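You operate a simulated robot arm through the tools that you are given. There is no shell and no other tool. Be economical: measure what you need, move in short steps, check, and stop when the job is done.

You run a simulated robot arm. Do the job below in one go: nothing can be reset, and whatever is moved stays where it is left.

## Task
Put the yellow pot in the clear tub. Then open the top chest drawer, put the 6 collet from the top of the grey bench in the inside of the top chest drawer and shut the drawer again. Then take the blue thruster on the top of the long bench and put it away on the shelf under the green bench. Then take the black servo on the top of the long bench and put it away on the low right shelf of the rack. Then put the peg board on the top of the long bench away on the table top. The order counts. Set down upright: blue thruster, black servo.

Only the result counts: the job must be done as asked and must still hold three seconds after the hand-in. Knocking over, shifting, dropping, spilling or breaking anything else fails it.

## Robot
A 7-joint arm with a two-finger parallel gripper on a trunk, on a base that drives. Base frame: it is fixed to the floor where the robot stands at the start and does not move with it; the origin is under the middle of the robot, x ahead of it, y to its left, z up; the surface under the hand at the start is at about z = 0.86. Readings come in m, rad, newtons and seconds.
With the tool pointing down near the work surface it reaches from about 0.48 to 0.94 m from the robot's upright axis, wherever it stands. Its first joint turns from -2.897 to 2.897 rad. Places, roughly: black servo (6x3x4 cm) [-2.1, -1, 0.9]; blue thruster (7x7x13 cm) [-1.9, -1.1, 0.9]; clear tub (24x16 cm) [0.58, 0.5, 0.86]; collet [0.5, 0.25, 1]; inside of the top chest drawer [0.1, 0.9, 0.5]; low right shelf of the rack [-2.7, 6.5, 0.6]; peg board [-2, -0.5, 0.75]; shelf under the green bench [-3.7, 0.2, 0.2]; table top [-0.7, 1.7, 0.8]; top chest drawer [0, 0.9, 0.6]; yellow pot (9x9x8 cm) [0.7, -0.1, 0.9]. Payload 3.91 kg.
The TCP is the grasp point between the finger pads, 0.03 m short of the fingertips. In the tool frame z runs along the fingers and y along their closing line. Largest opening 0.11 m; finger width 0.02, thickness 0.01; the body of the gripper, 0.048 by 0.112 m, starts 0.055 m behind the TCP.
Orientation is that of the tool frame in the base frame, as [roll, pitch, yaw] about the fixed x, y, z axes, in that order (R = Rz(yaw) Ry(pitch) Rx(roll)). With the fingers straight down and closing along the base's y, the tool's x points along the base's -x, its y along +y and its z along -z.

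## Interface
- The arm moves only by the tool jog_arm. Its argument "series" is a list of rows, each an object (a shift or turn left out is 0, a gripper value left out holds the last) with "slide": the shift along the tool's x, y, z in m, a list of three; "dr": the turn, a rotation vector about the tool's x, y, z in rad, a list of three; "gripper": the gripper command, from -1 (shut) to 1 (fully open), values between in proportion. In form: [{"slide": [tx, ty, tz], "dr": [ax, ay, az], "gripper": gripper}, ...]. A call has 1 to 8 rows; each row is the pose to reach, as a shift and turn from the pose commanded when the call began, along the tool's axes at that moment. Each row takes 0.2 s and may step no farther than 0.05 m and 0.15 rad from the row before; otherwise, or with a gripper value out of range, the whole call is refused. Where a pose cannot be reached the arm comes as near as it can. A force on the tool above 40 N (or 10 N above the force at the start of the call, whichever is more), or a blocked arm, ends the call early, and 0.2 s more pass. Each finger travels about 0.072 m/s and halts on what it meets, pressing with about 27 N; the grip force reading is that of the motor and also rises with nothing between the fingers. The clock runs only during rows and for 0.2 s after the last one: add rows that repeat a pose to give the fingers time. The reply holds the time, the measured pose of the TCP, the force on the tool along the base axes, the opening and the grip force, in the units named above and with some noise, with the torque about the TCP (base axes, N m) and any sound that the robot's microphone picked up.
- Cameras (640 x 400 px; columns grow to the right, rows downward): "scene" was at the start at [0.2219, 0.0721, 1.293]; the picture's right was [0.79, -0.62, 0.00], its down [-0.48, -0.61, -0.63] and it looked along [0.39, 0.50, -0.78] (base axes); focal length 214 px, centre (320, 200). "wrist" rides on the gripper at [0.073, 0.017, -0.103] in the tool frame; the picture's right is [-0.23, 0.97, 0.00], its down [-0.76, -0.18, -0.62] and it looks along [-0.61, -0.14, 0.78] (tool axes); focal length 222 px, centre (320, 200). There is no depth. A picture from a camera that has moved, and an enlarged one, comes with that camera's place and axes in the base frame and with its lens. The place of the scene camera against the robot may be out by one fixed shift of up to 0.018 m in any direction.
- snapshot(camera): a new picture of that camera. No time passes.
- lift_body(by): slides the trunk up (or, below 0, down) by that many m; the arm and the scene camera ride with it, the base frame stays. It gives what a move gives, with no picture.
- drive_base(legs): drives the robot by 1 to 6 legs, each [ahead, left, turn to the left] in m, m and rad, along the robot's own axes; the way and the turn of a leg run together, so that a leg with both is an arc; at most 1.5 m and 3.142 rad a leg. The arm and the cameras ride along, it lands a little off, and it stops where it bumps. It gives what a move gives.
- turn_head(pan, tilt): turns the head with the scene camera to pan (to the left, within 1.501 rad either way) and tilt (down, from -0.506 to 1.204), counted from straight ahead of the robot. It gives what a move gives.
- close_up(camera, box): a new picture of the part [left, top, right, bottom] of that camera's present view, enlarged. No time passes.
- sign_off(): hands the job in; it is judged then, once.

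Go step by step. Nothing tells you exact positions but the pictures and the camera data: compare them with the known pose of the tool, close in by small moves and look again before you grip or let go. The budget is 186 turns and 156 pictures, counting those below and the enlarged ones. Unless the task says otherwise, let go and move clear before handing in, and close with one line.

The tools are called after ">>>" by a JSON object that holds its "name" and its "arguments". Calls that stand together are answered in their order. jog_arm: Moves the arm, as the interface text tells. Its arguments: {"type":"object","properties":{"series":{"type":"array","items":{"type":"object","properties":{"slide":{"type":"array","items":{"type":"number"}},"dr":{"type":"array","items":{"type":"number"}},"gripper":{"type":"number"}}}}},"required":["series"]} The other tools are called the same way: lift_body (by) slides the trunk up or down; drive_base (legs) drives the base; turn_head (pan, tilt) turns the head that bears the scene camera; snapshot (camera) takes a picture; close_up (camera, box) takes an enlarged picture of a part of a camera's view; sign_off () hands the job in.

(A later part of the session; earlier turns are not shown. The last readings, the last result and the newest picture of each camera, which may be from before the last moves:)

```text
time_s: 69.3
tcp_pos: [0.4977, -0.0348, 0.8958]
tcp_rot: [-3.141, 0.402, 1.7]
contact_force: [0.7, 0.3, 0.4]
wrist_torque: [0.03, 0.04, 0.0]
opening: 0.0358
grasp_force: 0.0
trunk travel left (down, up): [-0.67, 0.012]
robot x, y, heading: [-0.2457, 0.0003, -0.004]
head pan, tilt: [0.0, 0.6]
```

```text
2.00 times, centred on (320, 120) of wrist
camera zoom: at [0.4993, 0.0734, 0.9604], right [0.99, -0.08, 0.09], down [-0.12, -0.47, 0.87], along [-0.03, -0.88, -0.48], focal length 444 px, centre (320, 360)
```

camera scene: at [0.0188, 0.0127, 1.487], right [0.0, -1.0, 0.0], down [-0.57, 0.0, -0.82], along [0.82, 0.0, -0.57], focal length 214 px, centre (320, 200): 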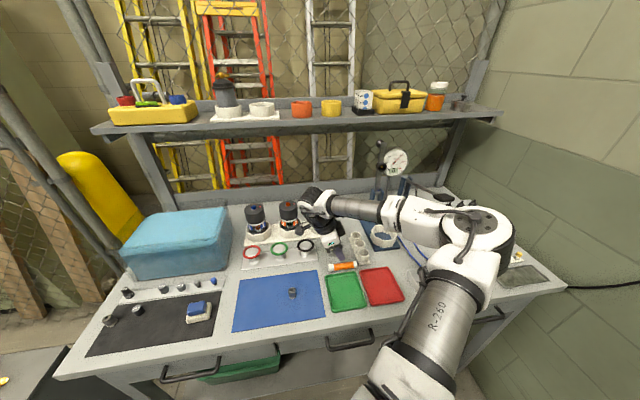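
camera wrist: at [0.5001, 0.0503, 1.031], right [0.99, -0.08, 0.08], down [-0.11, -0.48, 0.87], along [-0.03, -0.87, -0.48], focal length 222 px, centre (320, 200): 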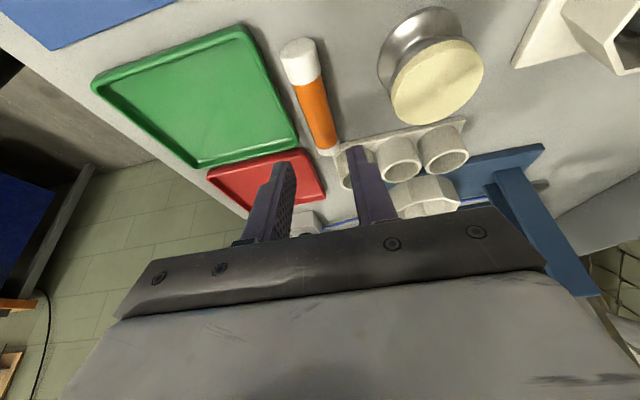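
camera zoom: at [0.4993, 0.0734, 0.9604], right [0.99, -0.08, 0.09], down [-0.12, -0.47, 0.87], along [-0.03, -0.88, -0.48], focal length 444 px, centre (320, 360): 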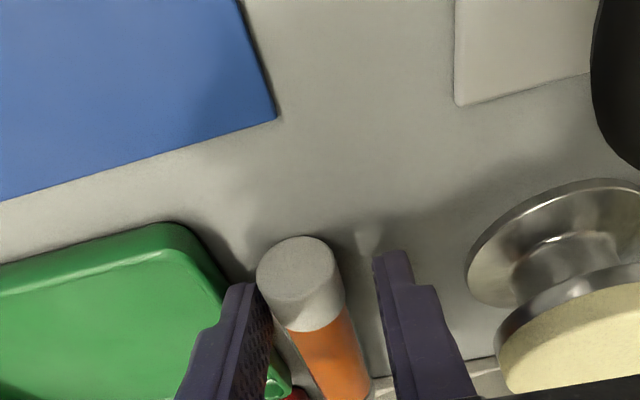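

Straddled. Close and lift.

>>> {"name": "jog_arm", "arguments": {"series": [{"gripper": -1}, {"gripper": -1}, {"gripper": -1}, {"gripper": -1}, {"slide": [-0.008, 0, -0.018], "gripper": -1}, {"slide": [-0.02, 0, -0.046], "gripper": -1}, {"slide": [-0.035, 0, -0.083], "gripper": -1}]}}

>>> {"name": "snapshot", "arguments": {"camera": "wrist"}}

```text
time_s: 70.9
tcp_pos: [0.4973, -0.0339, 0.9867]
tcp_rot: [-3.139, 0.402, 1.701]
contact_force: [0.4, -0.3, 0.1]
wrist_torque: [0.02, -0.02, 0.04]
opening: 0.0234
grasp_force: 26.9
trunk travel left (down, up): [-0.67, 0.012]
robot x, y, heading: [-0.2452, -0.001, -0.001]
head pan, tilt: [0.0, 0.6]
```

```text
84 pictures are left
camera wrist: at [0.4985, 0.0746, 1.052], right [0.99, -0.08, 0.09], down [-0.12, -0.47, 0.87], along [-0.03, -0.88, -0.48], focal length 222 px, centre (320, 200)
```

wrist: 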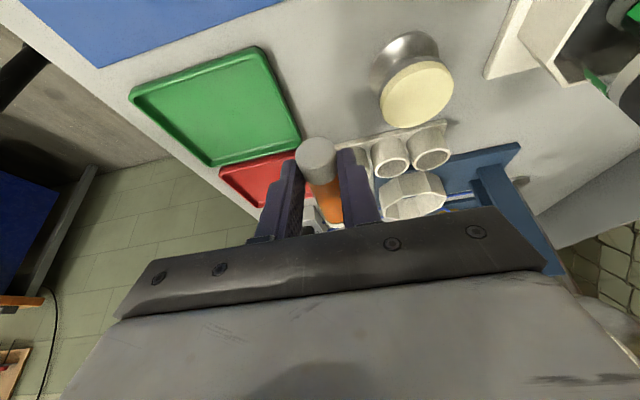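

Held at 23 mm. Raise and untilt, then turn to yaw 0.

>>> {"name": "jog_arm", "arguments": {"series": [{"slide": [-0.018, 0, -0.043], "dr": [0, 0.13, 0]}, {"slide": [-0.036, 0, -0.086], "dr": [0, 0.26, 0]}, {"slide": [-0.054, 0, -0.128], "dr": [0, 0.4, 0]}, {"slide": [-0.066, 0, -0.157], "dr": [0, 0.4, 0]}]}}

>>> {"name": "jog_arm", "arguments": {"series": [{"dr": [0, 0, 0.15]}, {"dr": [0, 0, 0.3]}, {"dr": [0, 0, 0.45]}, {"dr": [0, 0, 0.6]}, {"dr": [0, 0, 0.75]}, {"dr": [0, 0, 0.9]}, {"dr": [0, 0, 1.05]}, {"dr": [0, 0, 1.2]}]}}

>>> {"name": "jog_arm", "arguments": {"series": [{"dr": [0, 0, 0.15]}, {"dr": [0, 0, 0.3]}, {"dr": [0, 0, 0.45]}, {"dr": [0, 0, 0.5]}]}}

>>> {"name": "snapshot", "arguments": {"camera": "scene"}}

```text
time_s: 71.9
tcp_pos: [0.4978, -0.0315, 1.155]
tcp_rot: [-3.138, 0.002, 1.701]
contact_force: [-0.2, 0.1, -0.9]
wrist_torque: [0.01, 0.0, -0.01]
opening: 0.0235
grasp_force: 27.0
trunk travel left (down, up): [-0.67, 0.012]
robot x, y, heading: [-0.2483, -0.0013, -0.0]
head pan, tilt: [0.0, 0.6]
```

```text
time_s: 73.7
tcp_pos: [0.4971, -0.0334, 1.1546]
tcp_rot: [3.141, 0.004, 0.498]
contact_force: [0.2, 0.8, 0.1]
wrist_torque: [0.0, -0.03, -0.02]
opening: 0.0233
grasp_force: 27.4
trunk travel left (down, up): [-0.67, 0.012]
robot x, y, heading: [-0.2462, 0.0, 0.0]
head pan, tilt: [0.0, 0.6]
```

```text
time_s: 74.7
tcp_pos: [0.4973, -0.0338, 1.155]
tcp_rot: [3.137, 0.002, -0.001]
contact_force: [0.2, -0.7, -0.4]
wrist_torque: [0.03, -0.05, 0.03]
opening: 0.0236
grasp_force: 26.9
trunk travel left (down, up): [-0.67, 0.012]
robot x, y, heading: [-0.2447, 0.0027, -0.005]
head pan, tilt: [0.0, 0.6]
```

```text
83 pictures are left
camera scene: at [0.0185, 0.0129, 1.4871], right [0.0, -1.0, 0.0], down [-0.56, 0.0, -0.83], along [0.83, 0.0, -0.56], focal length 214 px, centre (320, 200)
```

scene: 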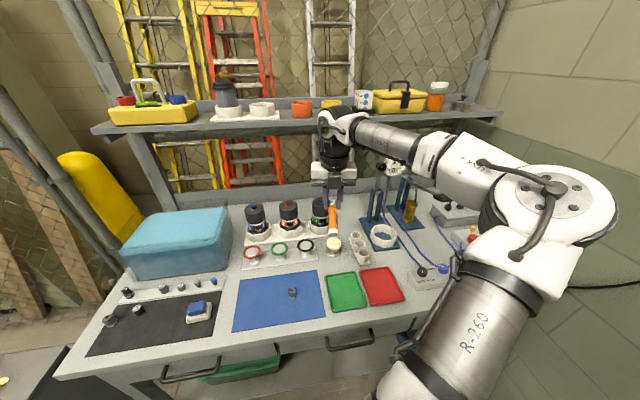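

>>> {"name": "jog_arm", "arguments": {"series": [{"slide": [0, 0.015, 0.0], "dr": [0, 0.146, 0]}, {"slide": [0, 0.03, 0.0], "dr": [0, 0.293, 0]}, {"slide": [0.005, 0.045, 0.01], "dr": [0, 0.439, 0]}, {"slide": [0.01, 0.06, 0.02], "dr": [0, 0.586, 0]}, {"slide": [0.012, 0.075, 0.02], "dr": [0, 0.732, 0]}, {"slide": [0.014, 0.09, 0.03], "dr": [0, 0.878, 0]}, {"slide": [0.016, 0.105, 0.04], "dr": [0, 1.025, 0]}, {"slide": [0.016, 0.122, 0.05], "dr": [0, 1.171, 0]}]}}

>>> {"name": "snapshot", "arguments": {"camera": "scene"}}

>>> {"name": "snapshot", "arguments": {"camera": "wrist"}}

```text
time_s: 76.5
tcp_pos: [0.512, -0.1561, 1.1032]
tcp_rot: [3.134, -1.171, 0.009]
contact_force: [-1.1, -0.5, 0.1]
wrist_torque: [-0.03, 0.02, 0.01]
opening: 0.0234
grasp_force: 27.4
trunk travel left (down, up): [-0.67, 0.012]
robot x, y, heading: [-0.2477, 0.0015, -0.003]
head pan, tilt: [0.0, 0.6]
```

```text
82 pictures are left
camera scene: at [0.0187, 0.0125, 1.4871], right [0.0, -1.0, 0.0], down [-0.57, 0.0, -0.82], along [0.82, 0.0, -0.57], focal length 214 px, centre (320, 200)
```

scene: 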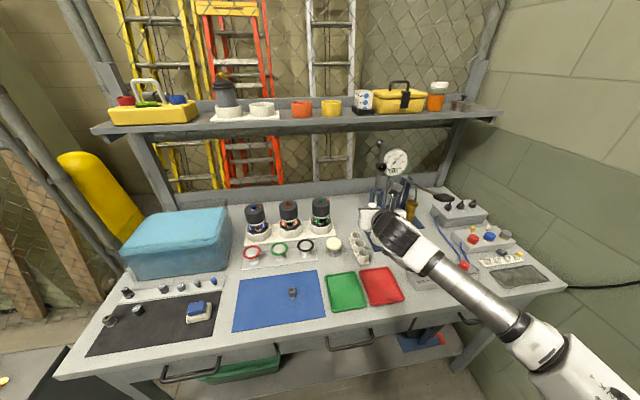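

```text
81 pictures are left
camera wrist: at [0.445, -0.1733, 1.2102], right [-0.09, -0.97, -0.21], down [-0.87, 0.18, -0.46], along [0.48, 0.14, -0.86], focal length 222 px, centre (320, 200)
```

wrist: 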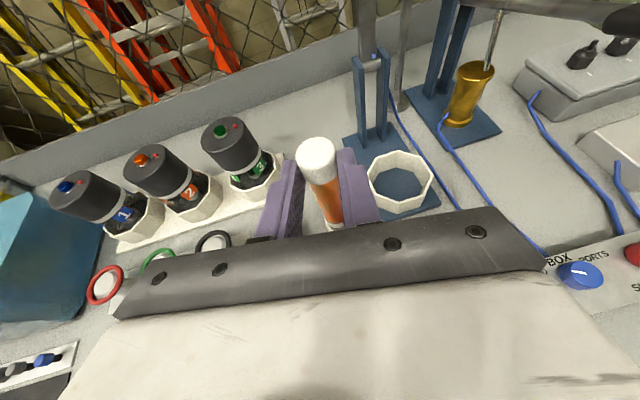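

>>> {"name": "close_up", "arguments": {"camera": "scene", "box": [330, 190, 430, 280]}}

```text
4.44 times, centred on (380, 235) of scene
camera zoom: at [0.0187, 0.0125, 1.4871], right [0.0, -1.0, 0.0], down [-0.57, 0.0, -0.82], along [0.82, 0.0, -0.57], focal length 953 px, centre (53, 44)
```

zoom: 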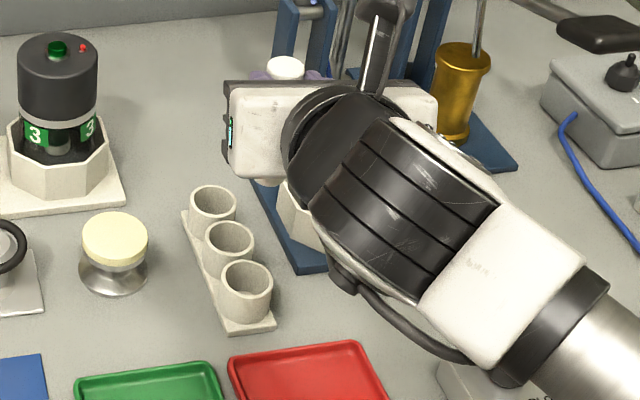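

Tool and camera data agree (scene camera offset ≈12 mm in y); the tube is directly above the cup. Descend part way and check.

>>> {"name": "jog_arm", "arguments": {"series": [{"slide": [-0.028, 0, 0.012]}, {"slide": [-0.055, 0, 0.023]}, {"slide": [-0.078, 0, 0.033]}, {"slide": [-0.0893, 0, 0.0377]}]}}

>>> {"name": "close_up", "arguments": {"camera": "scene", "box": [330, 190, 430, 280]}}

>>> {"name": "snapshot", "arguments": {"camera": "wrist"}}

```text
time_s: 77.5
tcp_pos: [0.5123, -0.156, 1.0084]
tcp_rot: [3.132, -1.17, 0.011]
contact_force: [1.0, 0.2, -0.5]
wrist_torque: [0.0, 0.01, 0.01]
opening: 0.0234
grasp_force: 26.9
trunk travel left (down, up): [-0.67, 0.012]
robot x, y, heading: [-0.2418, 0.0032, 0.002]
head pan, tilt: [0.0, 0.6]
```

```text
4.44 times, centred on (380, 235) of scene
camera zoom: at [0.0184, 0.013, 1.4871], right [0.0, -1.0, 0.0], down [-0.56, 0.0, -0.83], along [0.83, 0.0, -0.56], focal length 953 px, centre (53, 44)
```

zoom: 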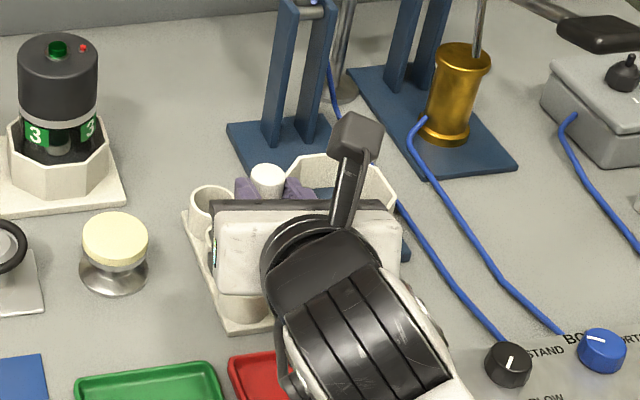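

```text
78 pictures are left
camera wrist: at [0.4448, -0.1732, 1.1135], right [-0.09, -0.97, -0.21], down [-0.87, 0.18, -0.46], along [0.48, 0.14, -0.87], focal length 222 px, centre (320, 200)
```

wrist: 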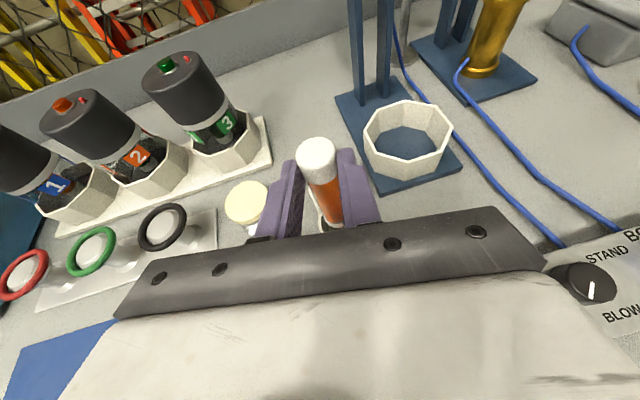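

>>> {"name": "jog_arm", "arguments": {"series": [{"slide": [-0.0092, 0, 0.0039]}, {"slide": [-0.0184, 0, 0.0078]}, {"slide": [-0.0276, 0, 0.0117]}, {"slide": [-0.034, 0, 0.0144]}]}}

>>> {"name": "close_up", "arguments": {"camera": "wrist", "box": [220, 110, 420, 240]}}

```text
time_s: 78.5
tcp_pos: [0.5118, -0.1562, 0.9717]
tcp_rot: [3.132, -1.169, 0.01]
contact_force: [-0.8, 0.3, 0.0]
wrist_torque: [0.0, 0.01, -0.01]
opening: 0.0234
grasp_force: 27.7
trunk travel left (down, up): [-0.67, 0.012]
robot x, y, heading: [-0.2453, -0.0006, -0.001]
head pan, tilt: [0.0, 0.6]
```

```text
3.08 times, centred on (320, 175) of wrist
camera zoom: at [0.4447, -0.1728, 1.0777], right [-0.09, -0.97, -0.2], down [-0.87, 0.18, -0.46], along [0.48, 0.14, -0.87], focal length 684 px, centre (320, 277)
```

zoom: 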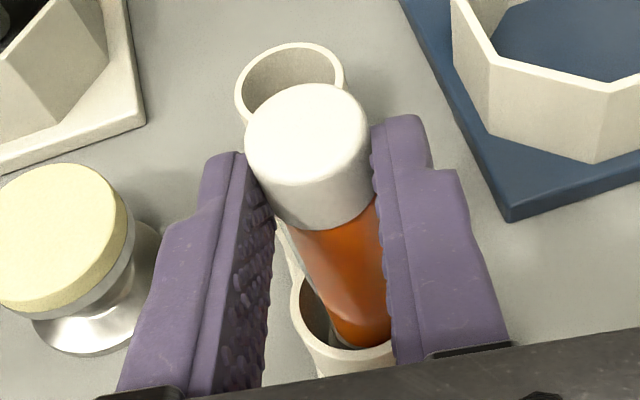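

The tube's foot is in the cup. Lower to contact and release.

>>> {"name": "jog_arm", "arguments": {"series": [{"slide": [-0.0037, 0, 0.0016]}, {"slide": [-0.0074, 0, 0.0031]}]}}

```text
time_s: 79.1
tcp_pos: [0.5134, -0.1561, 0.964]
tcp_rot: [3.129, -1.169, 0.009]
contact_force: [0.1, 0.8, -0.2]
wrist_torque: [0.07, -0.03, 0.02]
opening: 0.0234
grasp_force: 27.2
trunk travel left (down, up): [-0.67, 0.012]
robot x, y, heading: [-0.2452, -0.0019, -0.006]
head pan, tilt: [0.0, 0.6]
```

>>> {"name": "jog_arm", "arguments": {"series": [{"slide": [-0.0028, 0, 0.0012]}, {"slide": [-0.0046, 0, 0.002]}, {"slide": [-0.0046, 0, 0.002], "gripper": -0.35}, {"slide": [-0.0046, 0, 0.002], "gripper": -0.2}, {"slide": [-0.0046, 0, 0.002], "gripper": -0.2}]}}

>>> {"name": "close_up", "arguments": {"camera": "wrist", "box": [220, 110, 420, 240]}}

```text
time_s: 80.3
tcp_pos: [0.5136, -0.1577, 0.9585]
tcp_rot: [3.133, -1.17, 0.009]
contact_force: [0.0, 0.4, 0.6]
wrist_torque: [0.02, 0.01, -0.02]
opening: 0.0439
grasp_force: 0.1
trunk travel left (down, up): [-0.67, 0.012]
robot x, y, heading: [-0.2452, 0.0029, 0.007]
head pan, tilt: [0.0, 0.6]
```

```text
3.08 times, centred on (320, 175) of wrist
camera zoom: at [0.4459, -0.1739, 1.0647], right [-0.09, -0.97, -0.21], down [-0.87, 0.18, -0.46], along [0.48, 0.14, -0.86], focal length 684 px, centre (320, 277)
```

zoom: 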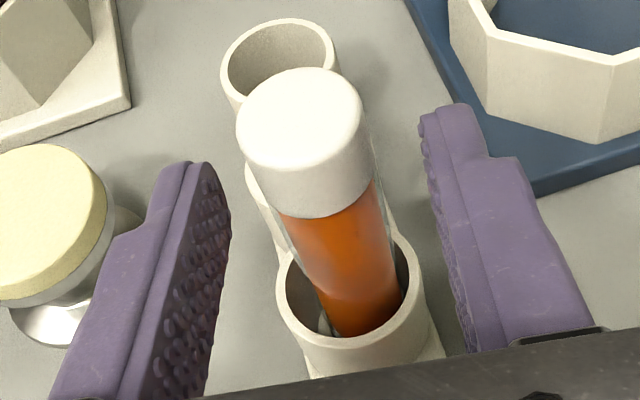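

The tube stands upright in its cup again. Retreat along the tool axis.

>>> {"name": "jog_arm", "arguments": {"series": [{"slide": [0, 0, -0.03]}, {"slide": [0, 0, -0.07]}, {"slide": [0, 0, -0.11]}, {"slide": [0.03, 0, -0.14]}, {"slide": [0.07, 0, -0.15]}]}}

>>> {"name": "snapshot", "arguments": {"camera": "scene"}}

```text
time_s: 81.5
tcp_pos: [0.4045, -0.1586, 1.0799]
tcp_rot: [3.132, -1.168, 0.009]
contact_force: [0.1, 0.5, 0.2]
wrist_torque: [0.01, 0.04, 0.01]
opening: 0.0442
grasp_force: 0.1
out of reach, approached as far as the arm can: row 4, 5
trunk travel left (down, up): [-0.67, 0.012]
robot x, y, heading: [-0.247, 0.0025, -0.006]
head pan, tilt: [0.0, 0.6]
```

```text
75 pictures are left
camera scene: at [0.0181, 0.0128, 1.4871], right [0.0, -1.0, 0.0], down [-0.56, 0.0, -0.83], along [0.83, 0.0, -0.56], focal length 214 px, centre (320, 200)
```

scene: 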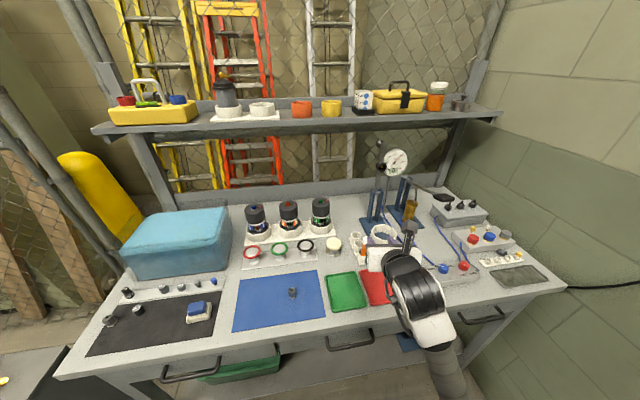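

Tube restored, all else in place. Now survey the chest on the left.

>>> {"name": "turn_head", "arguments": {"pan": 1.2, "tilt": 0.6}}

>>> {"name": "snapshot", "arguments": {"camera": "scene"}}

```text
time_s: 82.9
tcp_pos: [0.4065, -0.1596, 1.0789]
tcp_rot: [3.133, -1.169, 0.008]
contact_force: [-0.3, -0.1, -0.4]
wrist_torque: [0.0, 0.01, -0.02]
opening: 0.044
grasp_force: 0.1
trunk travel left (down, up): [-0.67, 0.012]
robot x, y, heading: [-0.2469, 0.0008, 0.003]
head pan, tilt: [1.201, 0.6]
```

```text
74 pictures are left
camera scene: at [-0.038, 0.0953, 1.4871], right [0.93, -0.36, 0.0], down [-0.2, -0.53, -0.83], along [0.3, 0.77, -0.56], focal length 214 px, centre (320, 200)
```

scene: 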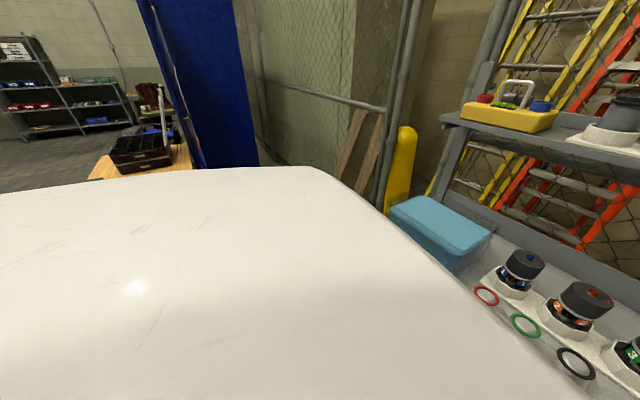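

The robot's body blocks that view. I stow the arm upright and high, then back off and turn toward the chest.

>>> {"name": "jog_arm", "arguments": {"series": [{"slide": [0.023, -0.02, 0.006], "dr": [0, -0.146, 0]}, {"slide": [0.046, -0.04, 0.013], "dr": [0, -0.292, 0]}, {"slide": [0.07, -0.06, 0.02], "dr": [0, -0.438, 0]}, {"slide": [0.093, -0.08, 0.026], "dr": [0, -0.584, 0]}, {"slide": [0.116, -0.1, 0.032], "dr": [0, -0.73, 0]}, {"slide": [0.14, -0.12, 0.038], "dr": [0, -0.876, 0]}, {"slide": [0.162, -0.14, 0.045], "dr": [0, -1.022, 0]}, {"slide": [0.185, -0.16, 0.052], "dr": [0, -1.168, 0]}]}}

>>> {"name": "drive_base", "arguments": {"legs": [[-0.6, 0, 0], [0, 0, 0.6]]}}

>>> {"name": "lift_body", "arguments": {"by": -0.25}}

>>> {"name": "turn_head", "arguments": {"pan": 0.3, "tilt": 0.45}}

>>> {"name": "snapshot", "arguments": {"camera": "scene"}}

```text
time_s: 84.7
tcp_pos: [0.5239, 0.0036, 1.2326]
tcp_rot: [3.139, 0.001, 0.0]
contact_force: [0.7, 0.4, 0.0]
wrist_torque: [-0.01, -0.01, 0.0]
opening: 0.0442
grasp_force: 0.0
trunk travel left (down, up): [-0.67, 0.012]
robot x, y, heading: [-0.245, 0.0004, 0.008]
head pan, tilt: [1.201, 0.6]
```

```text
time_s: 89.7
tcp_pos: [-0.2057, 0.4291, 1.2326]
tcp_rot: [3.138, -0.003, 0.59]
contact_force: [0.2, 0.4, -0.1]
wrist_torque: [0.01, 0.01, -0.01]
opening: 0.044
grasp_force: 0.0
trunk travel left (down, up): [-0.67, 0.012]
robot x, y, heading: [-0.8461, -0.0019, 0.592]
head pan, tilt: [1.201, 0.6]
```

```text
time_s: 92.3
tcp_pos: [-0.207, 0.4277, 0.9817]
tcp_rot: [3.139, -0.002, 0.59]
contact_force: [-0.7, 0.3, 0.1]
wrist_torque: [0.0, 0.01, 0.01]
opening: 0.0438
grasp_force: 0.0
trunk travel left (down, up): [-0.42, 0.262]
robot x, y, heading: [-0.8477, -0.0001, 0.593]
head pan, tilt: [1.201, 0.6]
```

```text
time_s: 93.5
tcp_pos: [-0.2061, 0.4284, 0.9819]
tcp_rot: [3.139, 0.0, 0.59]
contact_force: [0.2, -0.7, 0.5]
wrist_torque: [0.05, -0.02, -0.01]
opening: 0.0439
grasp_force: 0.1
trunk travel left (down, up): [-0.42, 0.262]
robot x, y, heading: [-0.8436, 0.0013, 0.592]
head pan, tilt: [0.3, 0.45]
```

```text
73 pictures are left
camera scene: at [-0.6411, 0.1774, 1.2506], right [0.78, -0.63, 0.0], down [-0.27, -0.34, -0.9], along [0.57, 0.7, -0.44], focal length 214 px, centre (320, 200)
```

scene: 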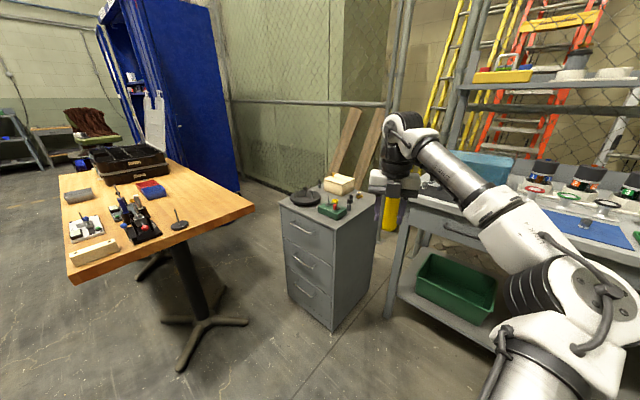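

>>> {"name": "close_up", "arguments": {"camera": "scene", "box": [265, 165, 395, 275]}}

```text
3.64 times, centred on (330, 220) of scene
camera zoom: at [-0.6411, 0.1774, 1.2506], right [0.78, -0.63, 0.0], down [-0.27, -0.34, -0.9], along [0.57, 0.7, -0.44], focal length 780 px, centre (284, 127)
```

zoom: 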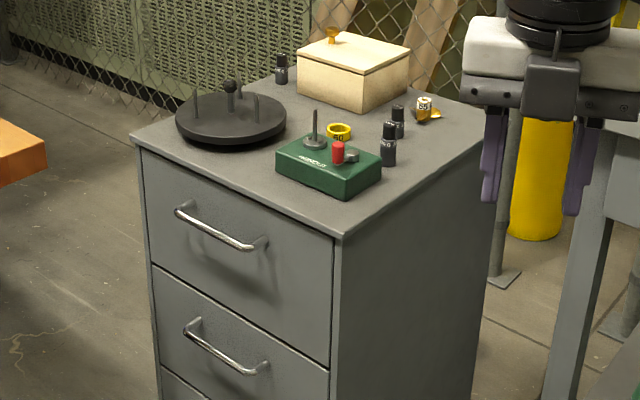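

The chest front faces roughly (-0.98,-0.2); the top handle is near (-0.14,0.935,0.63). I'll position the robot in front with spacing, then set the tool horizontal, closing vertically.

>>> {"name": "drive_base", "arguments": {"legs": [[0, 0, -0.39], [-0.15, 0.524, 0]]}}

>>> {"name": "jog_arm", "arguments": {"series": [{"slide": [0, 0, 0], "dr": [0, 0, -0.15], "gripper": 0.3}, {"slide": [0, 0, 0], "dr": [0, 0, -0.3]}, {"slide": [0, 0, 0], "dr": [0, 0, -0.45]}, {"slide": [0, 0, 0], "dr": [0, 0, -0.6]}, {"slide": [0, 0, 0], "dr": [0, 0, -0.75]}, {"slide": [0, 0, 0], "dr": [0, 0, -0.9]}, {"slide": [0, 0, 0], "dr": [0, 0, -1.05]}, {"slide": [0, 0, 0], "dr": [0, 0, -1.2]}]}}

>>> {"name": "jog_arm", "arguments": {"series": [{"dr": [0, 0, -0.13]}, {"dr": [0, 0, -0.26]}, {"dr": [0, 0, -0.37]}]}}

>>> {"name": "lift_body", "arguments": {"by": -0.1}}

```text
time_s: 99.3
tcp_pos: [-0.3539, 0.6596, 0.9808]
tcp_rot: [3.137, -0.002, 0.221]
contact_force: [1.1, 0.2, 0.2]
wrist_torque: [0.0, 0.0, 0.0]
opening: 0.0441
grasp_force: 0.0
trunk travel left (down, up): [-0.42, 0.262]
robot x, y, heading: [-1.1051, 0.4893, 0.222]
head pan, tilt: [0.3, 0.45]
```

```text
time_s: 101.1
tcp_pos: [-0.3525, 0.6592, 0.9816]
tcp_rot: [3.141, 0.003, 1.424]
contact_force: [-0.1, -0.3, 1.0]
wrist_torque: [0.01, 0.02, 0.02]
opening: 0.0715
grasp_force: 0.1
trunk travel left (down, up): [-0.42, 0.262]
robot x, y, heading: [-1.1045, 0.4887, 0.224]
head pan, tilt: [0.3, 0.45]
```

```text
time_s: 101.9
tcp_pos: [-0.3533, 0.6602, 0.9811]
tcp_rot: [3.139, 0.005, 1.791]
contact_force: [0.6, -0.4, -0.4]
wrist_torque: [-0.02, 0.0, 0.02]
opening: 0.0713
grasp_force: 0.1
trunk travel left (down, up): [-0.42, 0.262]
robot x, y, heading: [-1.1035, 0.4879, 0.221]
head pan, tilt: [0.3, 0.45]
```

```text
time_s: 103.3
tcp_pos: [-0.3527, 0.6598, 0.8815]
tcp_rot: [-3.141, 0.004, 1.791]
contact_force: [1.0, 0.7, -0.3]
wrist_torque: [-0.02, 0.02, -0.01]
opening: 0.0717
grasp_force: 0.2
trunk travel left (down, up): [-0.32, 0.362]
robot x, y, heading: [-1.103, 0.4891, 0.223]
head pan, tilt: [0.3, 0.45]
```

>>> {"name": "jog_arm", "arguments": {"series": [{"slide": [0.02, -0.01, 0.019], "dr": [-0.15, 0, 0]}, {"slide": [0.04, -0.02, 0.038], "dr": [-0.3, 0, 0]}, {"slide": [0.06, -0.03, 0.057], "dr": [-0.45, 0, 0]}, {"slide": [0.08, -0.04, 0.076], "dr": [-0.6, 0, 0]}, {"slide": [0.1, -0.05, 0.095], "dr": [-0.75, 0, 0]}, {"slide": [0.12, -0.06, 0.114], "dr": [-0.9, 0, 0]}, {"slide": [0.14, -0.07, 0.132], "dr": [-1.05, 0, 0]}, {"slide": [0.16, -0.08, 0.15], "dr": [-1.2, 0, 0]}]}}

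>>> {"name": "jog_arm", "arguments": {"series": [{"slide": [0.02, -0.018, 0], "dr": [-0.13, 0, 0]}, {"slide": [0.04, -0.036, 0], "dr": [-0.26, 0, 0]}, {"slide": [0.06, -0.054, 0], "dr": [-0.37, 0, 0]}]}}

>>> {"name": "snapshot", "arguments": {"camera": "wrist"}}

>>> {"name": "snapshot", "arguments": {"camera": "scene"}}

```text
time_s: 105.1
tcp_pos: [-0.4677, 0.7985, 0.7316]
tcp_rot: [1.938, 0.002, 1.792]
contact_force: [0.0, 0.5, -0.3]
wrist_torque: [0.02, 0.02, 0.0]
opening: 0.0714
grasp_force: 0.0
trunk travel left (down, up): [-0.32, 0.362]
robot x, y, heading: [-1.1033, 0.4911, 0.221]
head pan, tilt: [0.3, 0.45]
```

```text
time_s: 105.9
tcp_pos: [-0.4991, 0.8514, 0.6793]
tcp_rot: [1.568, 0.002, 1.791]
contact_force: [-0.3, -0.3, 0.2]
wrist_torque: [-0.03, 0.01, 0.02]
opening: 0.0715
grasp_force: 0.0
trunk travel left (down, up): [-0.32, 0.362]
robot x, y, heading: [-1.1055, 0.4871, 0.225]
head pan, tilt: [0.3, 0.45]
```

```text
71 pictures are left
camera wrist: at [-0.6168, 0.8993, 0.6951], right [0.05, -0.22, 0.97], down [-0.44, -0.88, -0.18], along [0.9, -0.42, -0.14], focal length 222 px, centre (320, 200)
```

wrist: 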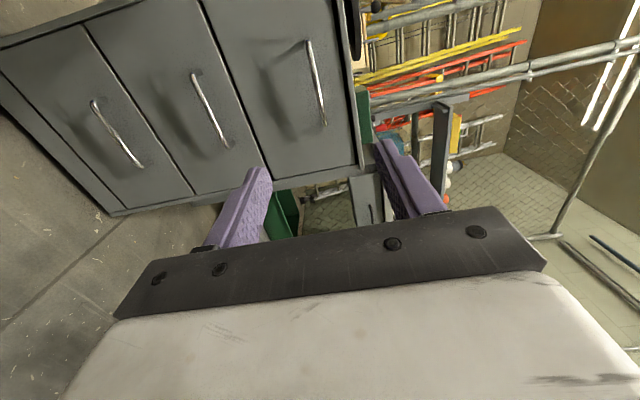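

```text
70 pictures are left
camera scene: at [-0.8535, 0.585, 1.1507], right [0.5, -0.87, 0.0], down [-0.38, -0.22, -0.9], along [0.78, 0.45, -0.44], focal length 214 px, centre (320, 200)
```

scene: 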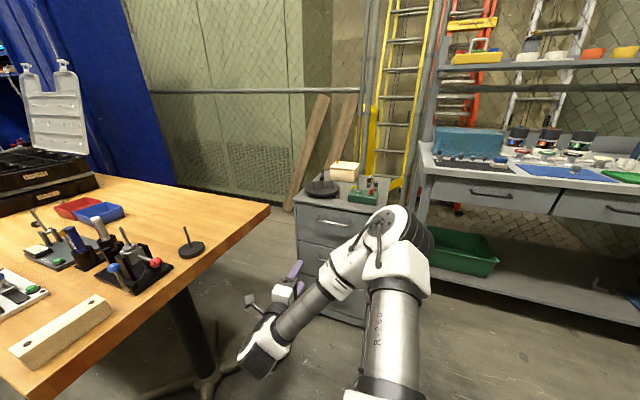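

The tool is aligned with the top handle (about (-0.15,0.92,0.67)). Drive ahead 0.25 m and look again.

>>> {"name": "drive_base", "arguments": {"legs": [[0.25, 0, 0]]}}

>>> {"name": "snapshot", "arguments": {"camera": "wrist"}}

```text
time_s: 107.7
tcp_pos: [-0.2525, 0.9083, 0.679]
tcp_rot: [1.572, 0.003, 1.792]
contact_force: [0.6, 0.4, -0.7]
wrist_torque: [-0.01, 0.02, 0.01]
opening: 0.0717
grasp_force: 0.1
trunk travel left (down, up): [-0.32, 0.362]
robot x, y, heading: [-0.8545, 0.5473, 0.225]
head pan, tilt: [0.3, 0.45]
```

```text
69 pictures are left
camera wrist: at [-0.3694, 0.9556, 0.6951], right [0.05, -0.22, 0.97], down [-0.44, -0.88, -0.18], along [0.9, -0.42, -0.14], focal length 222 px, centre (320, 200)
```

wrist: 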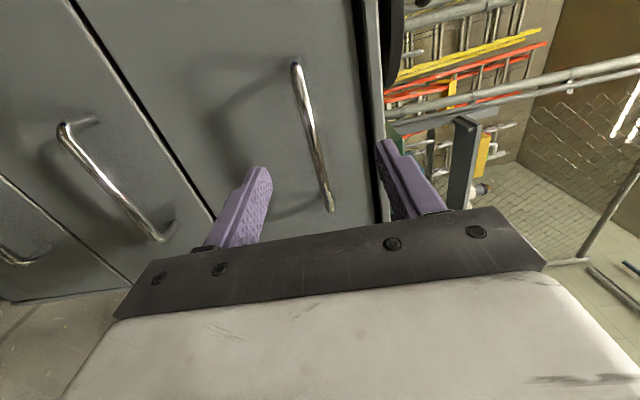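

Handle triangulates to (-0.146,0.919,0.669). Jog forward 0.098 and down 0.01, then check.

>>> {"name": "jog_arm", "arguments": {"series": [{"slide": [0, -0.01, 0.03]}, {"slide": [0, -0.01, 0.06]}, {"slide": [0, -0.01, 0.085]}, {"slide": [0, -0.01, 0.098]}]}}

>>> {"name": "snapshot", "arguments": {"camera": "wrist"}}

```text
time_s: 108.6
tcp_pos: [-0.1703, 0.9262, 0.6676]
tcp_rot: [1.573, 0.002, 1.796]
contact_force: [-6.6, -3.8, 2.1]
wrist_torque: [0.09, -0.36, -0.13]
opening: 0.0728
grasp_force: 1.4
trunk travel left (down, up): [-0.32, 0.362]
robot x, y, heading: [-0.8555, 0.5432, 0.222]
head pan, tilt: [0.3, 0.45]
stopped in row 4: the force on the tool passed its limit at 60 N (the readings are from after the stop); the commanded pose is now the measured one
```

```text
68 pictures are left
camera wrist: at [-0.2885, 0.9735, 0.6843], right [0.05, -0.22, 0.97], down [-0.44, -0.88, -0.17], along [0.9, -0.42, -0.14], focal length 222 px, centre (320, 200)
```

wrist: 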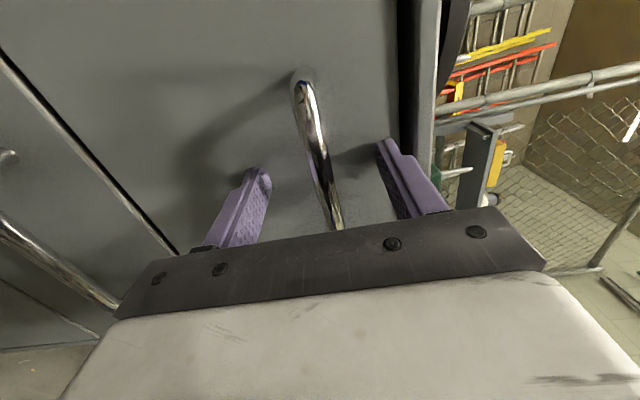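

The tips touch the drawer face with the bar between the fingers. Back off 4 mm and close.

>>> {"name": "jog_arm", "arguments": {"series": [{"slide": [0, 0, -0.004]}, {"slide": [0, 0, -0.004], "gripper": -1}, {"slide": [0, 0, -0.004], "gripper": -1}, {"slide": [0, 0, -0.004], "gripper": -1}, {"slide": [0, 0, -0.004], "gripper": -1}, {"slide": [0, 0, -0.004], "gripper": -1}]}}

>>> {"name": "close_up", "arguments": {"camera": "wrist", "box": [200, 40, 460, 240]}}

```text
time_s: 110.0
tcp_pos: [-0.1747, 0.9253, 0.6716]
tcp_rot: [1.567, 0.003, 1.793]
contact_force: [1.7, 0.8, 26.0]
wrist_torque: [0.1, 0.0, -0.51]
opening: 0.0118
grasp_force: 45.0
trunk travel left (down, up): [-0.32, 0.362]
robot x, y, heading: [-0.855, 0.546, 0.222]
head pan, tilt: [0.3, 0.45]
```

```text
2.00 times, centred on (330, 140) of wrist
camera zoom: at [-0.292, 0.9724, 0.6876], right [0.05, -0.22, 0.97], down [-0.44, -0.88, -0.18], along [0.9, -0.42, -0.14], focal length 444 px, centre (300, 320)
```

zoom: 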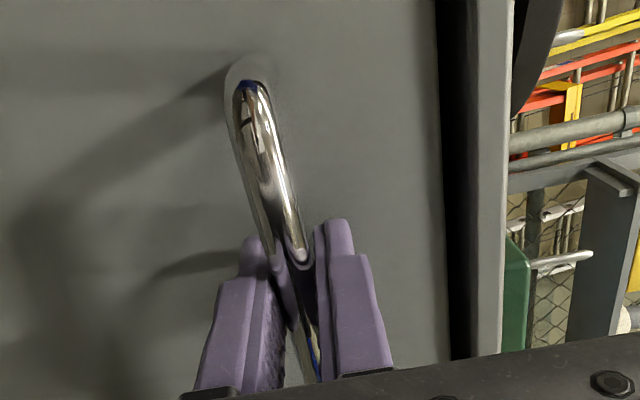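

Gripped on the bar. Relax height slightly and pull by driving back.

>>> {"name": "jog_arm", "arguments": {"series": [{"slide": [0, 0.004, 0], "gripper": -1}]}}

>>> {"name": "drive_base", "arguments": {"legs": [[-0.12, 0, 0]]}}

>>> {"name": "snapshot", "arguments": {"camera": "scene"}}

```text
time_s: 110.4
tcp_pos: [-0.1745, 0.9253, 0.6724]
tcp_rot: [1.574, 0.003, 1.793]
contact_force: [2.5, 1.0, 13.0]
wrist_torque: [0.3, 0.0, -0.57]
opening: 0.0118
grasp_force: 44.8
trunk travel left (down, up): [-0.32, 0.362]
robot x, y, heading: [-0.8527, 0.5438, 0.218]
head pan, tilt: [0.3, 0.45]
```

```text
time_s: 111.6
tcp_pos: [-0.2936, 0.9026, 0.6719]
tcp_rot: [1.574, 0.001, 1.803]
contact_force: [-8.4, 38.4, -1.4]
wrist_torque: [0.9, 0.14, 0.07]
opening: 0.0119
grasp_force: 45.1
trunk travel left (down, up): [-0.32, 0.362]
robot x, y, heading: [-0.9726, 0.5182, 0.223]
head pan, tilt: [0.3, 0.45]
```

```text
66 pictures are left
camera scene: at [-0.7226, 0.6164, 1.1504], right [0.5, -0.87, 0.0], down [-0.38, -0.22, -0.9], along [0.78, 0.45, -0.44], focal length 214 px, centre (320, 200)
```

scene: 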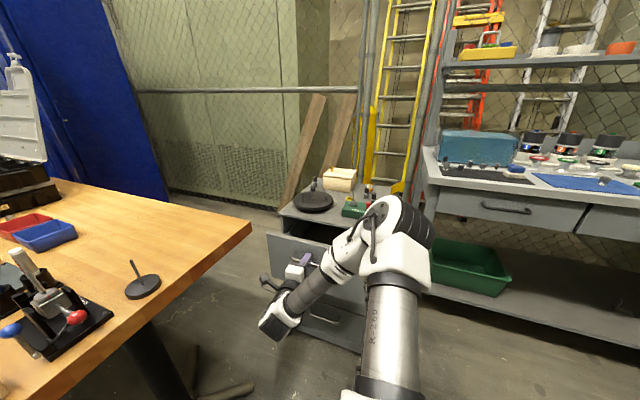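

The drawer is opening; there's a side load, so I add a little leftward drift and pull more.

>>> {"name": "drive_base", "arguments": {"legs": [[-0.1, 0.012, 0]]}}

>>> {"name": "snapshot", "arguments": {"camera": "scene"}}

```text
time_s: 112.8
tcp_pos: [-0.3911, 0.8875, 0.6716]
tcp_rot: [1.574, 0.0, 1.793]
contact_force: [5.4, -33.5, -4.5]
wrist_torque: [0.0, -0.01, -0.25]
opening: 0.0118
grasp_force: 44.7
trunk travel left (down, up): [-0.32, 0.362]
robot x, y, heading: [-1.0713, 0.5116, 0.222]
head pan, tilt: [0.3, 0.45]
```

```text
65 pictures are left
camera scene: at [-0.822, 0.6029, 1.1506], right [0.5, -0.87, 0.0], down [-0.38, -0.22, -0.9], along [0.78, 0.45, -0.44], focal length 214 px, centre (320, 200)
```

scene: 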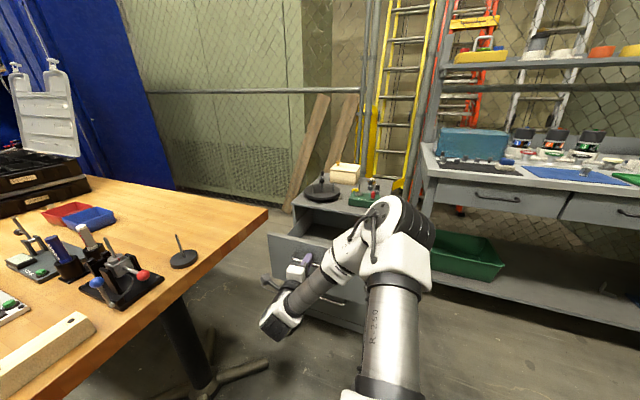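

Drawer is open about 22 cm. Release the bar and back away.

>>> {"name": "jog_arm", "arguments": {"series": [{"slide": [-0.006, 0, 0]}, {"slide": [-0.006, 0, 0], "gripper": 0.3}, {"slide": [-0.006, 0, 0], "gripper": 0.3}, {"slide": [-0.006, 0, 0], "gripper": 0.3}, {"slide": [-0.006, 0, 0], "gripper": 0.3}, {"slide": [0, 0, -0.04], "gripper": 0.3}, {"slide": [0, 0, -0.08], "gripper": 0.3}]}}

>>> {"name": "lift_body", "arguments": {"by": 0.35}}

>>> {"name": "snapshot", "arguments": {"camera": "wrist"}}

```text
time_s: 114.4
tcp_pos: [-0.4698, 0.8703, 0.673]
tcp_rot: [1.574, 0.003, 1.793]
contact_force: [-0.1, -0.1, 0.1]
wrist_torque: [0.0, 0.01, 0.02]
opening: 0.0714
grasp_force: 0.0
trunk travel left (down, up): [-0.32, 0.362]
robot x, y, heading: [-1.0716, 0.51, 0.22]
head pan, tilt: [0.3, 0.45]
```

```text
time_s: 117.8
tcp_pos: [-0.4701, 0.8695, 1.0228]
tcp_rot: [1.575, 0.002, 1.792]
contact_force: [0.1, 0.5, 0.3]
wrist_torque: [-0.02, -0.02, 0.01]
opening: 0.0715
grasp_force: 0.0
trunk travel left (down, up): [-0.67, 0.012]
robot x, y, heading: [-1.071, 0.5058, 0.219]
head pan, tilt: [0.3, 0.45]
```

```text
64 pictures are left
camera wrist: at [-0.5866, 0.9185, 1.0391], right [0.05, -0.22, 0.97], down [-0.44, -0.88, -0.17], along [0.9, -0.42, -0.14], focal length 222 px, centre (320, 200)
```

wrist: 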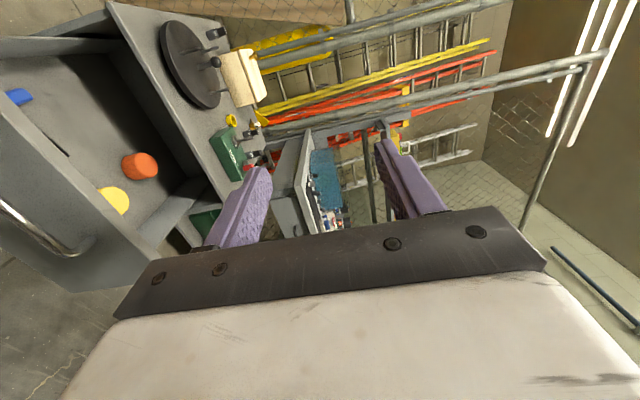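

Drawer is open with some items inside and free room. I untilt the arm and drive to a spot that reaches both the collet and the drawer.

>>> {"name": "jog_arm", "arguments": {"series": [{"slide": [0, 0.02, 0.0], "dr": [0.15, 0, 0]}, {"slide": [0, 0.04, 0.0], "dr": [0.3, 0, 0]}, {"slide": [0, 0.06, 0.0], "dr": [0.45, 0, 0]}, {"slide": [0, 0.08, 0.0], "dr": [0.6, 0, 0]}, {"slide": [0, 0.1, 0.0], "dr": [0.75, 0, 0]}, {"slide": [0, 0.12, 0.0], "dr": [0.9, 0, 0]}, {"slide": [0, 0.14, 0.0], "dr": [1.05, 0, 0]}, {"slide": [0, 0.16, 0.0], "dr": [1.2, 0, 0]}]}}

>>> {"name": "jog_arm", "arguments": {"series": [{"dr": [0.13, 0, 0]}, {"dr": [0.26, 0, 0]}, {"dr": [0.37, 0, 0]}]}}

>>> {"name": "drive_base", "arguments": {"legs": [[0.3, -0.25, 0], [0.39, -0.215, 0], [0, 0, 0.28]]}}

>>> {"name": "turn_head", "arguments": {"pan": 0.3, "tilt": 0.8}}

>>> {"name": "snapshot", "arguments": {"camera": "scene"}}

>>> {"name": "snapshot", "arguments": {"camera": "wrist"}}

```text
time_s: 119.6
tcp_pos: [-0.4685, 0.8711, 1.184]
tcp_rot: [2.778, 0.001, 1.794]
contact_force: [-0.5, -0.2, -0.2]
wrist_torque: [0.01, -0.02, 0.04]
opening: 0.0716
grasp_force: 0.0
trunk travel left (down, up): [-0.67, 0.012]
robot x, y, heading: [-1.0722, 0.5058, 0.224]
head pan, tilt: [0.3, 0.45]
```

```text
time_s: 120.4
tcp_pos: [-0.468, 0.8704, 1.1813]
tcp_rot: [-3.138, 0.001, 1.791]
contact_force: [-0.1, 1.0, -0.4]
wrist_torque: [0.0, -0.02, 0.04]
opening: 0.0716
grasp_force: 0.0
trunk travel left (down, up): [-0.67, 0.012]
robot x, y, heading: [-1.0751, 0.5085, 0.219]
head pan, tilt: [0.3, 0.45]
```

```text
time_s: 126.2
tcp_pos: [0.1854, 0.7111, 1.1815]
tcp_rot: [-3.141, 0.001, 2.067]
contact_force: [-0.2, -0.1, -0.6]
wrist_torque: [-0.02, -0.03, 0.0]
opening: 0.0712
grasp_force: 0.0
trunk travel left (down, up): [-0.67, 0.012]
robot x, y, heading: [-0.3, 0.1987, 0.499]
head pan, tilt: [0.3, 0.45]
```

```text
time_s: 127.1
tcp_pos: [0.1861, 0.7122, 1.1823]
tcp_rot: [-3.141, 0.002, 2.067]
contact_force: [0.0, 0.3, 1.1]
wrist_torque: [0.01, 0.01, -0.01]
opening: 0.0714
grasp_force: 0.1
trunk travel left (down, up): [-0.67, 0.012]
robot x, y, heading: [-0.2991, 0.1974, 0.496]
head pan, tilt: [0.3, 0.799]
```

```text
63 pictures are left
camera scene: at [-0.0871, 0.3484, 1.4703], right [0.71, -0.7, 0.0], down [-0.5, -0.51, -0.7], along [0.49, 0.5, -0.72], focal length 214 px, centre (320, 200)
```

scene: 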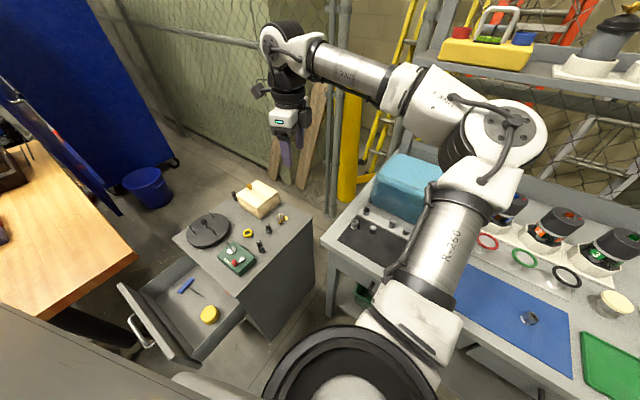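

```text
62 pictures are left
camera wrist: at [0.165, 0.7827, 1.285], right [0.96, 0.26, 0.0], down [0.21, -0.75, 0.63], along [0.16, -0.6, -0.78], focal length 222 px, centre (320, 200)
```

wrist: 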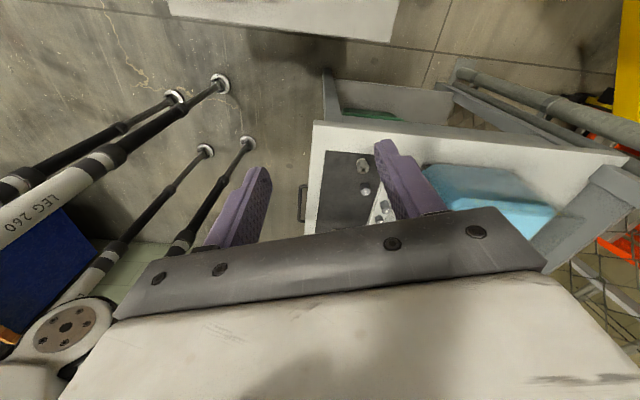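

>>> {"name": "close_up", "arguments": {"camera": "scene", "box": [335, 205, 375, 235]}}

>>> {"name": "close_up", "arguments": {"camera": "wrist", "box": [345, 150, 380, 180]}}

```text
13.33 times, centred on (355, 220) of scene
camera zoom: at [-0.0871, 0.3484, 1.4703], right [0.71, -0.7, 0.0], down [-0.5, -0.51, -0.7], along [0.49, 0.5, -0.72], focal length 2860 px, centre (-147, -67)
```

zoom: 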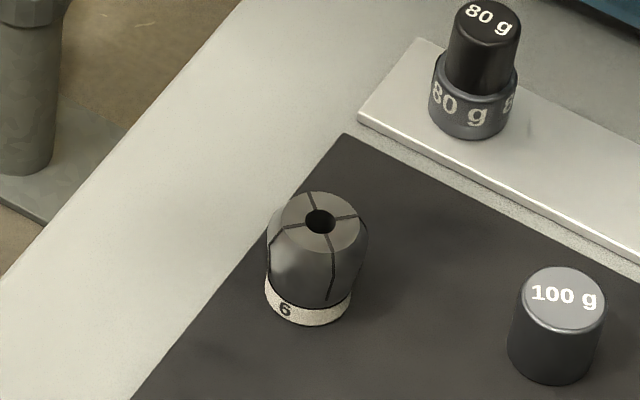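

```text
13.33 times, centred on (362, 165) of wrist
camera zoom: at [0.165, 0.7827, 1.285], right [0.96, 0.26, 0.0], down [0.21, -0.75, 0.63], along [0.16, -0.6, -0.78], focal length 2962 px, centre (-247, 667)
```

zoom: 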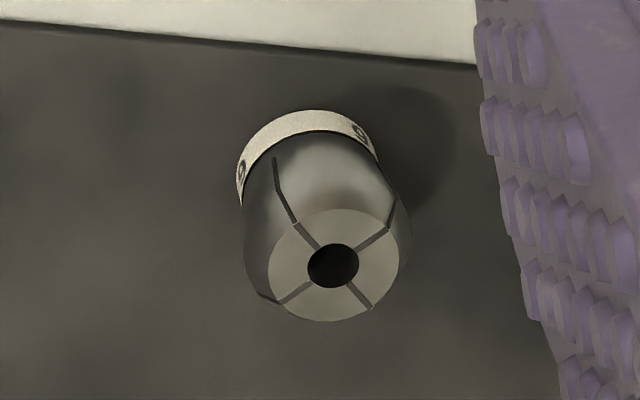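

It is the 6 collet, at about (0.3085,0.582). Move above it.

>>> {"name": "jog_arm", "arguments": {"series": [{"slide": [-0.0247, 0.0065, 0.033], "gripper": -0.09}, {"slide": [-0.0493, 0.013, 0.066]}, {"slide": [-0.074, 0.0196, 0.099]}, {"slide": [-0.0986, 0.0262, 0.132]}, {"slide": [-0.1233, 0.0327, 0.166]}, {"slide": [-0.148, 0.0393, 0.199]}, {"slide": [-0.1726, 0.0458, 0.232]}]}}

>>> {"name": "snapshot", "arguments": {"camera": "wrist"}}

```text
time_s: 128.7
tcp_pos: [0.3079, 0.5823, 0.9511]
tcp_rot: [-3.141, 0.001, 2.069]
contact_force: [0.5, -1.2, -0.7]
wrist_torque: [0.0, 0.01, -0.02]
opening: 0.05
grasp_force: 0.1
trunk travel left (down, up): [-0.67, 0.012]
robot x, y, heading: [-0.2977, 0.1985, 0.494]
head pan, tilt: [0.3, 0.799]
```

```text
59 pictures are left
camera wrist: at [0.2879, 0.6541, 1.0544], right [0.96, 0.26, 0.0], down [0.21, -0.75, 0.62], along [0.16, -0.6, -0.78], focal length 222 px, centre (320, 200)
```

wrist: 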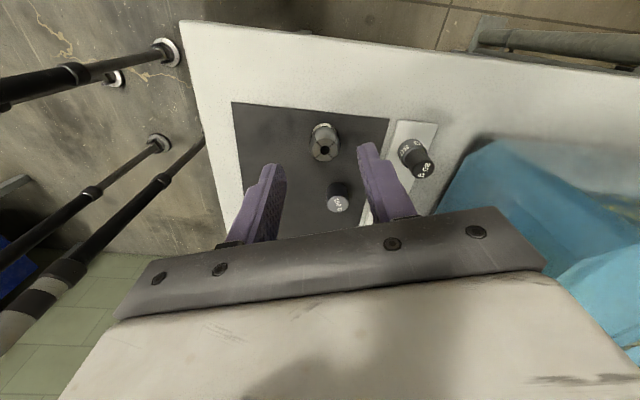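

Aligned; descend and grip.

>>> {"name": "jog_arm", "arguments": {"series": [{"slide": [0.002, 0.001, 0.03]}, {"slide": [0.002, 0.001, 0.055]}, {"slide": [0.002, 0.001, 0.055], "gripper": -1}, {"slide": [0.002, 0.001, 0.055], "gripper": -1}, {"slide": [0.002, 0.001, 0.055], "gripper": -1}, {"slide": [0.002, 0.001, 0.02], "gripper": -1}, {"slide": [0.002, 0.001, -0.02], "gripper": -1}, {"slide": [0.002, 0.001, -0.06], "gripper": -1}]}}

>>> {"name": "close_up", "arguments": {"camera": "wrist", "box": [200, 80, 460, 260]}}

```text
time_s: 130.5
tcp_pos: [0.3083, 0.5841, 1.011]
tcp_rot: [-3.139, 0.004, 2.067]
contact_force: [-0.1, 0.6, 0.8]
wrist_torque: [0.0, 0.01, 0.0]
opening: 0.0243
grasp_force: 26.7
trunk travel left (down, up): [-0.67, 0.012]
robot x, y, heading: [-0.3001, 0.1957, 0.497]
head pan, tilt: [0.3, 0.799]
```

```text
2.22 times, centred on (330, 170) of wrist
camera zoom: at [0.2882, 0.6557, 1.1129], right [0.96, 0.26, 0.0], down [0.21, -0.75, 0.63], along [0.16, -0.6, -0.78], focal length 494 px, centre (298, 267)
```

zoom: 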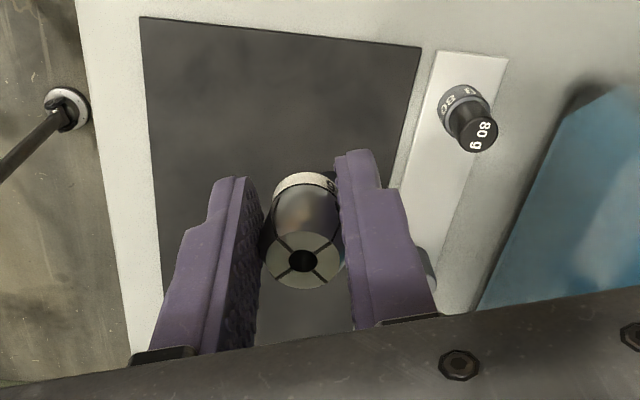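

Collet in hand. I look at the drawer interior to choose a free spot, while raising the arm.

>>> {"name": "jog_arm", "arguments": {"series": [{"slide": [0, 0, -0.04]}, {"slide": [0, 0, -0.08]}, {"slide": [0, 0, -0.12]}, {"slide": [0, 0, -0.15]}]}}

>>> {"name": "close_up", "arguments": {"camera": "scene", "box": [100, 240, 270, 370]}}

```text
time_s: 131.5
tcp_pos: [0.3085, 0.5841, 1.1619]
tcp_rot: [-3.138, 0.002, 2.068]
contact_force: [0.9, -0.6, -1.0]
wrist_torque: [-0.03, 0.02, -0.02]
opening: 0.0242
grasp_force: 27.2
trunk travel left (down, up): [-0.67, 0.012]
robot x, y, heading: [-0.2997, 0.1991, 0.492]
head pan, tilt: [0.3, 0.799]
```

```text
3.08 times, centred on (185, 305) of scene
camera zoom: at [-0.0873, 0.3484, 1.4702], right [0.71, -0.7, 0.0], down [-0.5, -0.51, -0.7], along [0.49, 0.5, -0.72], focal length 660 px, centre (735, -123)
```

zoom: 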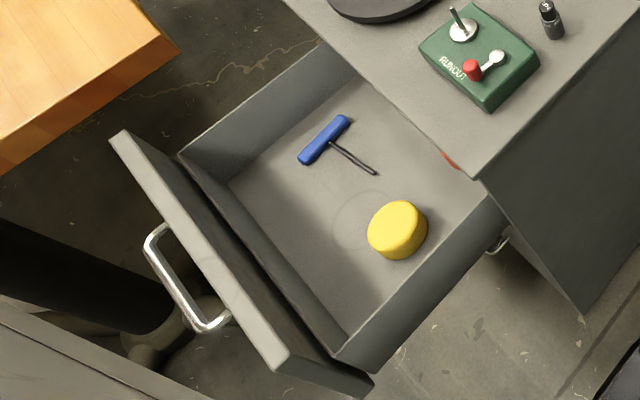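

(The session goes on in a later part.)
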